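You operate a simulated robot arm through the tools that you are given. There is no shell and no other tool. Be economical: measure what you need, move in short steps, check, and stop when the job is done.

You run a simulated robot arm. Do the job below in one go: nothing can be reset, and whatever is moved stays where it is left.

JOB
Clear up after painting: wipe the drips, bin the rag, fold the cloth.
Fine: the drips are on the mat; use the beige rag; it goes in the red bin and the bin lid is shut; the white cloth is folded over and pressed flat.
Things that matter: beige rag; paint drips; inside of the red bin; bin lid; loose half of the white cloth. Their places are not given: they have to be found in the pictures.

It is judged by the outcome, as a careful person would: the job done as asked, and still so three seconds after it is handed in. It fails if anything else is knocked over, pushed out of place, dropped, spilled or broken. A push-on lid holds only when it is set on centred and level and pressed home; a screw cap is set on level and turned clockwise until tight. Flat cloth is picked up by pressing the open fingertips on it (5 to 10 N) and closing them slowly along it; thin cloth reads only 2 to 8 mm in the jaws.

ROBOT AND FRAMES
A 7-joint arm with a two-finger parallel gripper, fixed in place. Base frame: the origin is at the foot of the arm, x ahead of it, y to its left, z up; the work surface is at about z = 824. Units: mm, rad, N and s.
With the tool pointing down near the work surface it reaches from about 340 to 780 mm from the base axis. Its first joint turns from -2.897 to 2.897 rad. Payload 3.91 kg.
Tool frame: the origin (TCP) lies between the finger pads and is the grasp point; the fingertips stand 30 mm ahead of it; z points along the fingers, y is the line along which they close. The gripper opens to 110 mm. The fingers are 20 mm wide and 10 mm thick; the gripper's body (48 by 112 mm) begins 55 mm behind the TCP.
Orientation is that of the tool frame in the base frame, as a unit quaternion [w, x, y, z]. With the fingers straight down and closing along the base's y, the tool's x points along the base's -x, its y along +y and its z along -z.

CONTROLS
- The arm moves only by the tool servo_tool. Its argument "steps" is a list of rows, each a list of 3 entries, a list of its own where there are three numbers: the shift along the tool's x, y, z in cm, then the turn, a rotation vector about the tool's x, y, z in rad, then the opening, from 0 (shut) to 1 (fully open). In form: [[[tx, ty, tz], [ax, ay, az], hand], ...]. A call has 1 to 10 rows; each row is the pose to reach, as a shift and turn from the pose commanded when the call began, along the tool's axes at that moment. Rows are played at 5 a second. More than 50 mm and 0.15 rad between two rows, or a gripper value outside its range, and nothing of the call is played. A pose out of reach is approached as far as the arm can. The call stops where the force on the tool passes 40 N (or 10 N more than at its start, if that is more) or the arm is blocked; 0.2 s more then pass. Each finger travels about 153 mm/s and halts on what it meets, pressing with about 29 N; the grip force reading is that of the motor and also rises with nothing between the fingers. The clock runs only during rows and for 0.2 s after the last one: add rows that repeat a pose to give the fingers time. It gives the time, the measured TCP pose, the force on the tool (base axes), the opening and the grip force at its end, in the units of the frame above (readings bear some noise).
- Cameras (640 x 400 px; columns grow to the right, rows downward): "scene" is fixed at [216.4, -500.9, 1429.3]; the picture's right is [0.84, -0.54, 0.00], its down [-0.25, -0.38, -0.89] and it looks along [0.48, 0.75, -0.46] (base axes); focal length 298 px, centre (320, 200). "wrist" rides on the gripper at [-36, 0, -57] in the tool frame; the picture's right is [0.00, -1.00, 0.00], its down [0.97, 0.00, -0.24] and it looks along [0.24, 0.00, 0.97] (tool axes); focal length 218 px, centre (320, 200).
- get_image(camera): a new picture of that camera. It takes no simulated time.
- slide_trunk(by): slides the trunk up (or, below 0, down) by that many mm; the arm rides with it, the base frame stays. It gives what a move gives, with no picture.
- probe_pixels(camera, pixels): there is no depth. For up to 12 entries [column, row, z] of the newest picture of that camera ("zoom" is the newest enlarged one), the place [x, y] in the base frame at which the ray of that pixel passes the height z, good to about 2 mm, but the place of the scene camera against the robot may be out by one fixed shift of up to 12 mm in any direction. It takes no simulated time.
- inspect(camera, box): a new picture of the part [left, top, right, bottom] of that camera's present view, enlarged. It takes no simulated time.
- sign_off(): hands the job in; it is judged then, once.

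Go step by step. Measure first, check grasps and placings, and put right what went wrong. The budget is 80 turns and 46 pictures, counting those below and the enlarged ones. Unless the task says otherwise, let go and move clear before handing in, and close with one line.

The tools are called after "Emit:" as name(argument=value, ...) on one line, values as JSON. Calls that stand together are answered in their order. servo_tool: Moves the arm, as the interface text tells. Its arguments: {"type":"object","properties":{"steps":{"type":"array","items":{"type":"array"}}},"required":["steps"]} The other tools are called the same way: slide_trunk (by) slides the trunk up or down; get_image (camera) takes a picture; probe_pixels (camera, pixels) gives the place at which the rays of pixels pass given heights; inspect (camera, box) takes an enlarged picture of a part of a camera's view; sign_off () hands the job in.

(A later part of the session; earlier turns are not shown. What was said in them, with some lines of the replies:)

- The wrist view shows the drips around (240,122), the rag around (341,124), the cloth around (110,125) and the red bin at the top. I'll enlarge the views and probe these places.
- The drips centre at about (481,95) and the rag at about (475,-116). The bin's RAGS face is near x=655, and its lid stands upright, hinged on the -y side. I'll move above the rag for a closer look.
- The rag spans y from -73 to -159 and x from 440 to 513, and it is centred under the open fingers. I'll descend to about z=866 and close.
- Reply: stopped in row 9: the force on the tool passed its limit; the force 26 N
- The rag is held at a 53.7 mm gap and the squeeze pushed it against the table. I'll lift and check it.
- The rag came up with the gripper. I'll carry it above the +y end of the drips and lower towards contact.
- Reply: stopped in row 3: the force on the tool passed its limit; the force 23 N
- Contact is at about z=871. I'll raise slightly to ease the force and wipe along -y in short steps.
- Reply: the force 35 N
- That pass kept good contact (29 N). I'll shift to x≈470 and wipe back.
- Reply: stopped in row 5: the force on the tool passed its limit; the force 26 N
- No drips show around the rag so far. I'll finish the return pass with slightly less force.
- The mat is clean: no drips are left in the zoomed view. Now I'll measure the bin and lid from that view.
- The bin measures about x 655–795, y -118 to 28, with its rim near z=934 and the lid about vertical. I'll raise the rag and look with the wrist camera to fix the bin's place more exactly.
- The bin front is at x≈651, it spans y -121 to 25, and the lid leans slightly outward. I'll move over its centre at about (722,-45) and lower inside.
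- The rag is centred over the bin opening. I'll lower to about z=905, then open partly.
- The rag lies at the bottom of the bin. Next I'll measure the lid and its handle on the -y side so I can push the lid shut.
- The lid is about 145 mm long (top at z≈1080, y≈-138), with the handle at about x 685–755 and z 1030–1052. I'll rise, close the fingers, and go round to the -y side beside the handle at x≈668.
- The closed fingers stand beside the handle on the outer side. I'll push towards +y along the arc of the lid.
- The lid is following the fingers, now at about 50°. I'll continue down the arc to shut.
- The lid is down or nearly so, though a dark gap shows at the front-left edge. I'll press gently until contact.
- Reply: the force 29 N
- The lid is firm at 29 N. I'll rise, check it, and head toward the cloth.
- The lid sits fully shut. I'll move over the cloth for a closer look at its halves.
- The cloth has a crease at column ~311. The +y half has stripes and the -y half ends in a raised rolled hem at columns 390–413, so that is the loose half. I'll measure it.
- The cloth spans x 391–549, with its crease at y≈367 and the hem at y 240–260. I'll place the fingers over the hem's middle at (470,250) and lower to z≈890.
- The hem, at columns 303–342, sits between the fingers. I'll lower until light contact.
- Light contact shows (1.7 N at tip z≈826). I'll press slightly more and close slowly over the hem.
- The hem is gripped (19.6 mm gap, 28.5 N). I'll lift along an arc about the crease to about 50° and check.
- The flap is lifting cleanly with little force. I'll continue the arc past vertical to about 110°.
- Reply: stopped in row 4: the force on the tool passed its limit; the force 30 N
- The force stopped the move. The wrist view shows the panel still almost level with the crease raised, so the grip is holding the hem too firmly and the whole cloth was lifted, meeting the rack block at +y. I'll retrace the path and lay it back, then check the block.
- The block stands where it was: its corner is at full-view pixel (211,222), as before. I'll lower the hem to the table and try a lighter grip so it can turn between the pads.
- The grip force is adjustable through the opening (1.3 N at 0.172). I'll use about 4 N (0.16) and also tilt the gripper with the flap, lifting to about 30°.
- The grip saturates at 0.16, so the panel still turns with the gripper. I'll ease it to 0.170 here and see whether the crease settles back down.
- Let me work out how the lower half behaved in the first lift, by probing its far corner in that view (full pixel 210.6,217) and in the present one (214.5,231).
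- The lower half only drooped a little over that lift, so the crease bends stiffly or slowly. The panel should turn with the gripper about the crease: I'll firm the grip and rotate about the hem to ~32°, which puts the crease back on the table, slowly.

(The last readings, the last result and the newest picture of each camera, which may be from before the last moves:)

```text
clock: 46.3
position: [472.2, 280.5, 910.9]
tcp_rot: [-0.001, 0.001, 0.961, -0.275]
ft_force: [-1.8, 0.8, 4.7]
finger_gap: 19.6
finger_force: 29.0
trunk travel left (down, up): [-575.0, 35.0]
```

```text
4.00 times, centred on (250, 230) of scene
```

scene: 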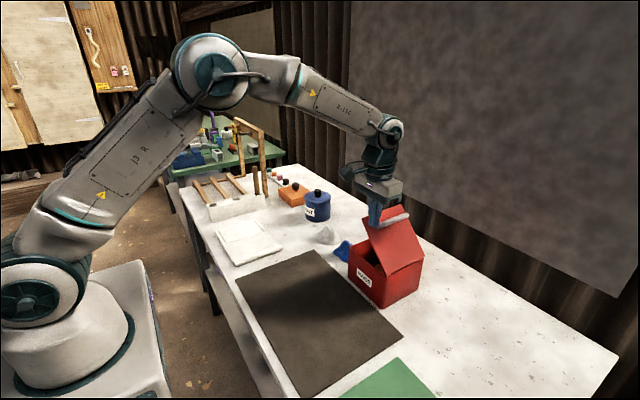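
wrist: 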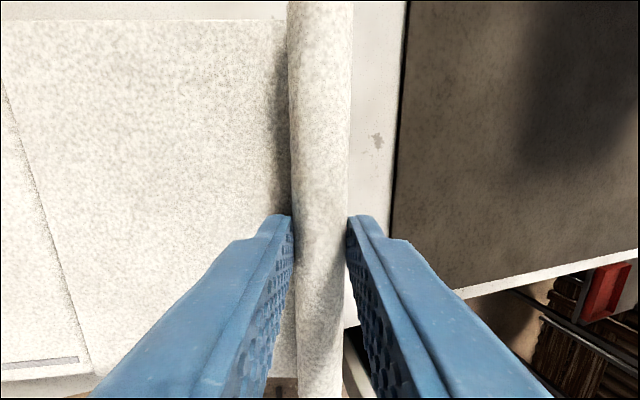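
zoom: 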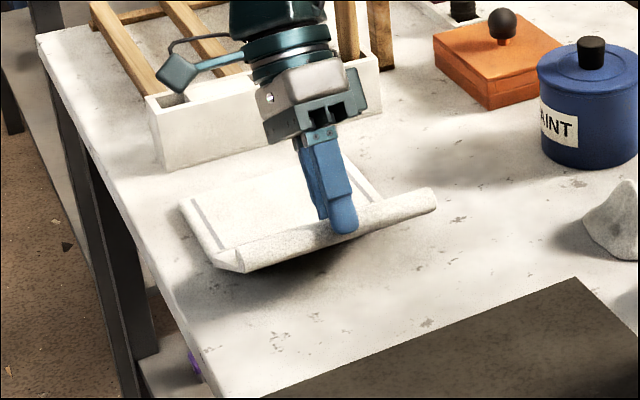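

That worked: the flap now bends at the crease with the crease on the table. I'll continue the coupled rotation about the crease, to about 60°.

Emit:
servo_tool(steps=[[[0, 0.13, -0.6], [0.05, 0, 0], 0.1], [[0, 0.28, -1.16], [0.1, 0, 0], 0.1], [[0, 0.46, -1.72], [0.15, 0, 0], 0.1], [[0, 0.67, -2.28], [0.2, 0, 0], 0.1], [[0, 0.91, -2.82], [0.25, 0, 0], 0.1], [[0, 1.17, -3.36], [0.3, 0, 0], 0.1], [[0, 1.47, -3.88], [0.35, 0, 0], 0.1], [[0, 1.78, -4.38], [0.4, 0, 0], 0.1], [[0, 2.13, -4.87], [0.45, 0, 0], 0.1], [[0, 2.49, -5.34], [0.5, 0, 0], 0.1]])

Emit:
inspect(camera="scene", box=[190, 170, 310, 270])

```text
clock: 48.5
position: [471.5, 329.8, 942.7]
tcp_rot: [0.0, 0.0, 0.863, -0.505]
ft_force: [-1.6, -3.5, 7.4]
finger_gap: 19.5
finger_force: 28.4
trunk travel left (down, up): [-575.0, 35.0]
```

```text
4.00 times, centred on (250, 220) of scene
```

zoom: 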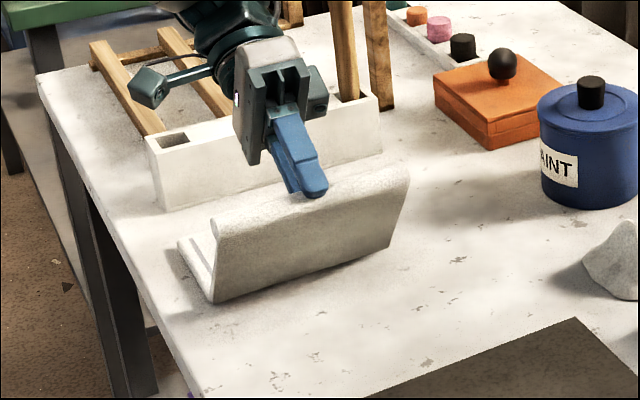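

The flap stands at about 60° with the lower half flat. I'll continue to about 85°.

Emit:
servo_tool(steps=[[[0, 0.13, -0.6], [0.05, 0, 0], 0.1], [[0, 0.28, -1.16], [0.1, 0, 0], 0.1], [[0, 0.46, -1.72], [0.15, 0, 0], 0.1], [[0, 0.67, -2.28], [0.2, 0, 0], 0.1], [[0, 0.91, -2.82], [0.25, 0, 0], 0.1], [[0, 1.17, -3.36], [0.3, 0, 0], 0.1], [[0, 1.47, -3.88], [0.35, 0, 0], 0.1], [[0, 1.78, -4.38], [0.4, 0, 0], 0.1]])

Emit:
inspect(camera="scene", box=[190, 160, 310, 260])

```text
clock: 50.3
position: [470.8, 359.4, 950.0]
tcp_rot: [0.001, 0.001, 0.794, -0.608]
ft_force: [-3.2, -3.3, 17.9]
finger_gap: 19.6
finger_force: 29.4
out of reach, approached as far as the arm can: row 6, 7, 8
trunk travel left (down, up): [-575.0, 35.0]
```

```text
4.00 times, centred on (250, 210) of scene
```

zoom: 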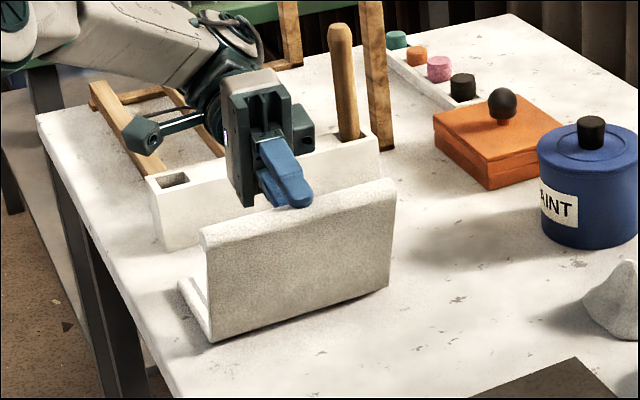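

The arm reached its limit at a tilt of ~75° with the flap at ~78°. I'll back off one small step about the crease, to relieve the 18 N and learn the commanded pose.

Emit:
servo_tool(steps=[[[0, -0.13, 0.59], [-0.05, 0, 0], 0.1], [[0, -0.2, 1.2], [-0.1, 0, 0], 0.1]])

```text
clock: 50.9
position: [471.3, 346.1, 947.4]
tcp_rot: [-0.001, 0.001, 0.823, -0.567]
ft_force: [-3.1, -3.9, 12.1]
finger_gap: 19.6
finger_force: 29.1
trunk travel left (down, up): [-575.0, 35.0]
```

The commanded pose follows the measured one, and the tilt is now 69°. I'll hold the hem lightly and rotate the gripper back upright about the hem, so that its -y finger can then push the flap over.

Emit:
servo_tool(steps=[[[0, 0, 0], [0, 0, 0], 0.171], [[0, -0.31, 0.02], [-0.14, 0, 0], 0.171], [[0, -0.61, 0.09], [-0.28, 0, 0], 0.171], [[0, -0.9, 0.19], [-0.42, 0, 0], 0.171], [[0, -1.17, 0.34], [-0.56, 0, 0], 0.171], [[0, -1.42, 0.52], [-0.7, 0, 0], 0.171], [[0, -1.64, 0.73], [-0.84, 0, 0], 0.171]])

Emit:
inspect(camera="scene", box=[190, 170, 310, 270])

```text
clock: 52.5
position: [472.5, 332.7, 959.7]
tcp_rot: [0.0, 0.001, 0.983, -0.182]
ft_force: [-0.4, -1.0, 0.0]
finger_gap: 19.9
finger_force: 13.7
trunk travel left (down, up): [-575.0, 35.0]
```

```text
4.00 times, centred on (250, 220) of scene
```

zoom: 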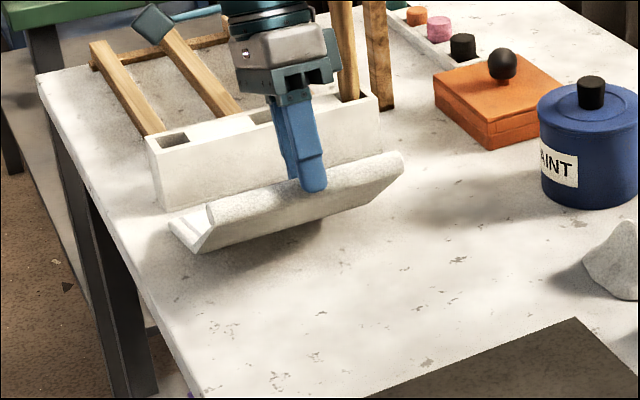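

The flap turned partly back with the gripper because the grip still dragged it, and the crease rose. I'll firm the grip and rotate forward again about the hem, then see how far the flap stands.

Emit:
servo_tool(steps=[[[0, 0, 0], [0, 0, 0], 0.1], [[0, 0.31, 0.02], [0.14, 0, 0], 0.1], [[0, 0.61, 0.09], [0.28, 0, 0], 0.1], [[0, 0.9, 0.19], [0.42, 0, 0], 0.1], [[0, 1.17, 0.34], [0.56, 0, 0], 0.1], [[0, 1.42, 0.52], [0.7, 0, 0], 0.1], [[0, 1.64, 0.73], [0.84, 0, 0], 0.1], [[0, 1.64, 0.73], [0.84, 0, 0], 0.1]])

Emit:
inspect(camera="scene", box=[190, 170, 310, 270])

```text
clock: 54.3
position: [473.0, 347.0, 948.3]
tcp_rot: [0.0, 0.001, 0.822, -0.569]
ft_force: [-0.7, 0.5, 8.7]
finger_gap: 19.8
finger_force: 29.2
trunk travel left (down, up): [-575.0, 35.0]
```

```text
4.00 times, centred on (250, 220) of scene
```

zoom: 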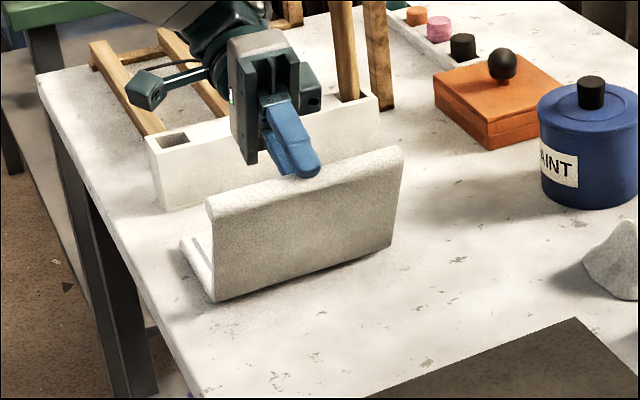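

The flap stands near 75–80° again with the lower half flat. I'll nudge it forward, release wide, and quickly swing the open gripper upright around the hem so the -y finger gets behind the flap and pushes it.

Emit:
servo_tool(steps=[[[0, 0.278, -1.157], [0.1, 0, 0], 0.1], [[0, 0.278, -1.157], [0.1, 0, 0], 0.5], [[0, -0.03, -1.166], [-0.04, 0, 0], 0.5], [[0, -0.336, -1.132], [-0.18, 0, 0], 0.5], [[0, -0.634, -1.056], [-0.32, 0, 0], 0.5], [[0, -0.83, -0.76], [-0.46, 0, 0], 0.5], [[0, -0.789, -0.206], [-0.6, 0, 0], 0.5], [[0, -0.481, 0.441], [-0.74, 0, 0], 0.5], [[0, 0.058, 1.032], [-0.88, 0, 0], 0.5], [[0, 1.47, -2.71], [-0.88, 0, 0], 0.5]])

Emit:
inspect(camera="scene", box=[190, 170, 310, 270])

```text
clock: 56.5
position: [470.4, 380.0, 941.9]
tcp_rot: [-0.001, 0.0, 0.987, -0.163]
ft_force: [0.4, 0.4, -0.6]
finger_gap: 55.1
finger_force: 0.1
trunk travel left (down, up): [-575.0, 35.0]
```

```text
4.00 times, centred on (250, 220) of scene
```

zoom: 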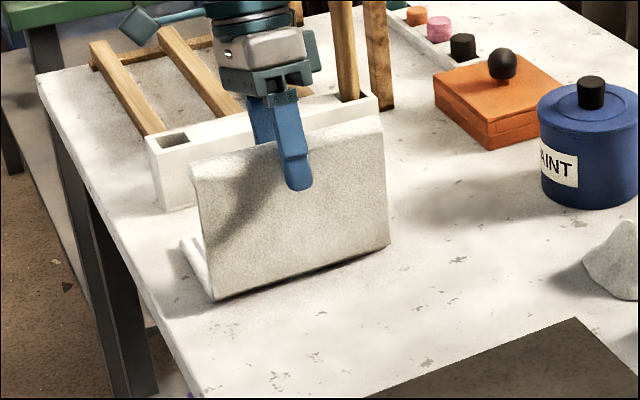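

The flap is now past vertical with the finger behind it. I'll push further +y, then lift clear, straighten and close the fingers for pressing from above.

Emit:
servo_tool(steps=[[[0, 1.42, -0.48], [0, 0, 0], 0.5], [[0, 2.84, -0.97], [0, 0, 0], 0.5], [[0, 4.26, -1.45], [0, 0, 0], 0.5], [[0, 5.68, -1.93], [0, 0, 0], 0.5]])

Emit:
inspect(camera="scene", box=[190, 170, 310, 270])

```text
clock: 57.5
position: [472.7, 439.6, 944.0]
tcp_rot: [-0.001, 0.0, 0.986, -0.165]
ft_force: [-0.3, 0.0, -0.2]
finger_gap: 55.1
finger_force: 0.0
trunk travel left (down, up): [-575.0, 35.0]
```

```text
4.00 times, centred on (250, 220) of scene
```

zoom: 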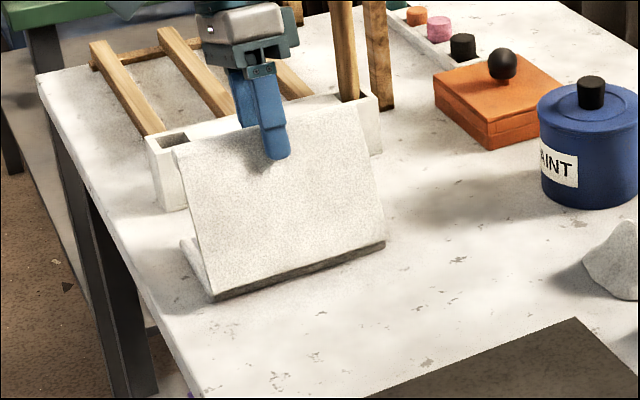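

The flap is at about 115–120° and holding. I'll lift clear, straighten and close the fingers, and place them above the panel.

Emit:
servo_tool(steps=[[[0, -0.97, -2.84], [0, 0, 0], 0.5], [[0, -1.95, -5.67], [-0.05, 0, 0], 0.5], [[0, -2.4, -6.9], [-0.19, 0, 0], 0.2], [[0, -2.4, -6.9], [-0.33, 0, 0], 0], [[0, -4.5, -6.2], [-0.33, 0, 0], 0], [[0, -6.2, -5.6], [-0.33, 0, 0], 0], [[0, -6.2, -5.6], [-0.33, 0, 0], 0]])

Emit:
inspect(camera="scene", box=[190, 170, 310, 270])

```text
clock: 59.1
position: [473.5, 398.2, 1018.2]
tcp_rot: [0.0, 0.001, 1.0, 0.001]
ft_force: [0.2, -0.1, 0.1]
finger_gap: 0.2
finger_force: 28.6
trunk travel left (down, up): [-575.0, 35.0]
```

```text
4.00 times, centred on (250, 220) of scene
```

zoom: 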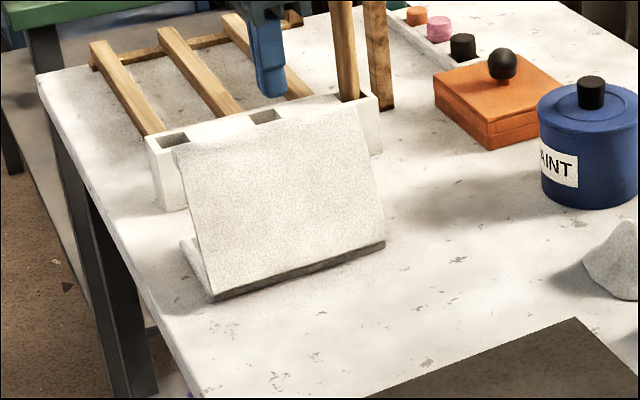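

The flap holds its angle. I'll push it down and over along the arc with the closed fingertips.

Emit:
servo_tool(steps=[[[0, -0.2, 3.8], [0, 0, 0], 0], [[0, -0.2, 7.0], [0, 0, 0], 0], [[0, 0.4, 8.5], [0, 0, 0], 0], [[0, 1.4, 9.4], [0, 0, 0], 0], [[0, 2.4, 10.3], [0, 0, 0], 0], [[0, 3.2, 11.3], [0, 0, 0], 0], [[0, 3.9, 12.3], [0, 0, 0], 0], [[0, 4.4, 13.2], [0, 0, 0], 0], [[0, 4.7, 13.9], [0, 0, 0], 0]])

Emit:
inspect(camera="scene", box=[190, 170, 310, 270])

```text
clock: 61.1
position: [473.4, 446.2, 878.4]
tcp_rot: [0.001, 0.001, 1.0, 0.001]
ft_force: [-1.3, -0.4, -0.1]
finger_gap: 0.0
finger_force: 28.9
trunk travel left (down, up): [-575.0, 35.0]
```

```text
4.00 times, centred on (250, 220) of scene
```

zoom: 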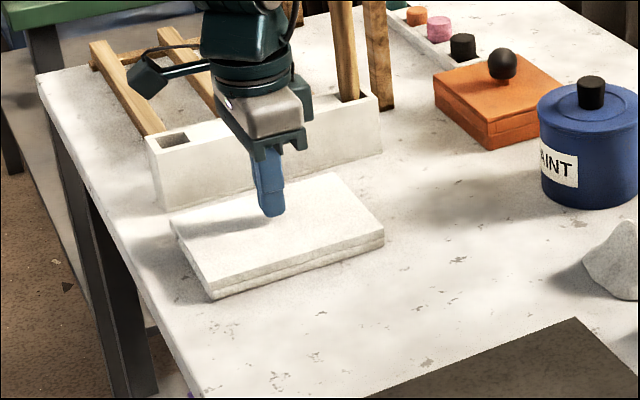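

Nearly folded flat, with the tips at z≈848. I'll press down to firm contact.

Emit:
servo_tool(steps=[[[0, 0, 0.3], [0, 0, 0], 0], [[0, 0, 0.6], [0, 0, 0], 0], [[0, 0, 0.8], [0, 0, 0], 0], [[0, 0, 1.0], [0, 0, 0], 0], [[0, 0, 1.15], [0, 0, 0], 0], [[0, 0, 1.3], [0, 0, 0], 0], [[0, 0, 1.4], [0, 0, 0], 0], [[0, 0, 1.5], [0, 0, 0], 0]])

```text
clock: 62.6
position: [473.2, 445.5, 871.0]
tcp_rot: [0.004, 0.001, 1.0, 0.005]
ft_force: [-2.2, -3.4, 17.4]
finger_gap: 0.2
finger_force: 28.6
trunk travel left (down, up): [-575.0, 35.0]
stopped in row 7: the force on the tool passed its limit (the readings are from after the stop); the commanded pose is now the measured one
```

Firm at tip z≈841 (the hem roll underneath sets this height). I'll also press the middle and near the crease.

Emit:
servo_tool(steps=[[[0, 0, -1.5], [0, 0, 0], 0], [[0, -2.5, -1.5], [0, 0, 0], 0], [[0, -5.0, -1.5], [0, 0, 0], 0], [[0, -5.0, -0.4], [0, 0, 0], 0], [[0, -5.0, 0], [0, 0, 0], 0], [[0, -5.0, 0.3], [0, 0, 0], 0], [[0, -5.0, 0.5], [0, 0, 0], 0], [[0, -5.0, 0.7], [0, 0, 0], 0]])

```text
clock: 64.2
position: [475.8, 398.4, 870.9]
tcp_rot: [0.007, 0.001, 1.0, 0.008]
ft_force: [-2.6, -3.6, 18.9]
finger_gap: 0.0
finger_force: 29.0
trunk travel left (down, up): [-575.0, 35.0]
stopped in row 7: the force on the tool passed its limit (the readings are from after the stop); the commanded pose is now the measured one
```

It is at the same height (841) here, so the fold lies level. I'll retreat upward and check.

Emit:
servo_tool(steps=[[[0, 0, -4], [0, 0, 0], 0], [[0, 0, -8], [0, 0, 0], 0], [[0, -4, -12], [0, 0, 0], 0], [[0, -8, -15], [0, 0, 0], 0], [[0, -12, -18], [0, 0, 0], 0], [[0, -16, -20], [0, 0, 0], 0], [[0, -20, -22], [0, 0, 0], 0], [[0, -24, -22], [0, 0, 0], 0], [[0, -24, -22], [0, 0, 0], 0]])

Emit:
inspect(camera="scene", box=[190, 170, 310, 270])

Emit:
get_image(camera="wrist")

```text
refused: row 3 steps farther than a row can; nothing moved
```

```text
4.00 times, centred on (250, 220) of scene
```

zoom: 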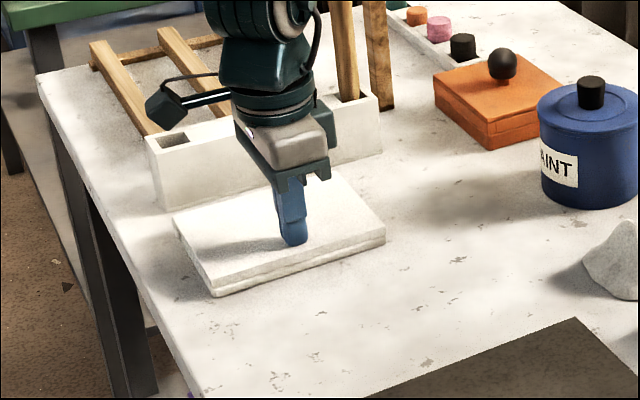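

```text
2 pictures are left
```

wrist: 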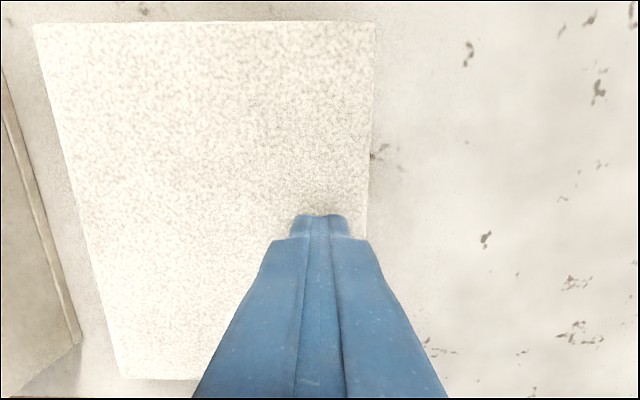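

The fold lies flat and square, and that retreat was refused for one over-long step. I'll retreat in smaller steps.

Emit:
servo_tool(steps=[[[0, 0, -4], [0, 0, 0], 0], [[0, 0, -8], [0, 0, 0], 0], [[0, -3, -11.5], [0, 0, 0], 0], [[0, -6, -15], [0, 0, 0], 0], [[0, -10, -17.5], [0, 0, 0], 0], [[0, -14, -20], [0, 0, 0], 0], [[0, -18, -22], [0, 0, 0], 0], [[0, -22, -23], [0, 0, 0], 0], [[0, -25, -23], [0, 0, 0], 0], [[0, -25, -23], [0, 0, 0], 0]])

Emit:
get_image(camera="scene")

Emit:
inspect(camera="scene", box=[190, 170, 310, 270])

```text
clock: 66.3
position: [471.8, 147.6, 1095.7]
tcp_rot: [0.006, 0.001, 1.0, 0.007]
ft_force: [-0.7, -0.8, 0.2]
finger_gap: 0.0
finger_force: 29.1
trunk travel left (down, up): [-575.0, 35.0]
```

```text
1 pictures are left
```

scene: 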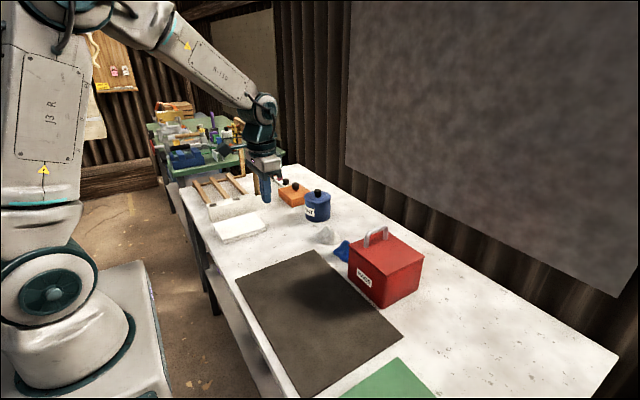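

```text
4.00 times, centred on (250, 220) of scene
```

zoom: 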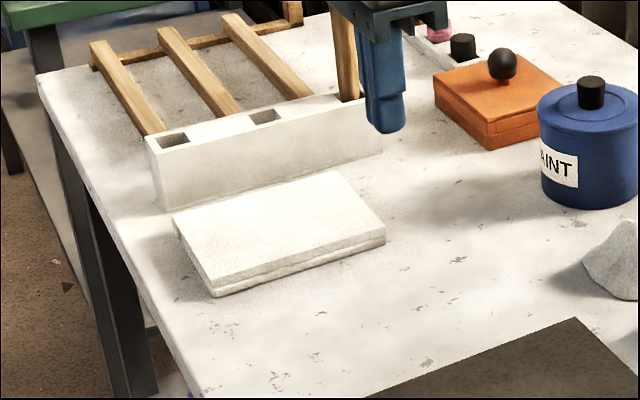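

The last pictures show the mat clean, the bin lid shut at (385,270), the cloth folded flat at (240,228), and nothing else displaced. I'm handing in.

Emit:
sign_off()

```text
The job is handed in.
```

The drips are wiped off the mat, the beige rag is in the red bin with its lid shut, and the white cloth is folded over and pressed flat. On the first fold attempt the whole cloth lifted and touched the white rack block. I laid it back and folded it again, and the pictures show the block where it was.
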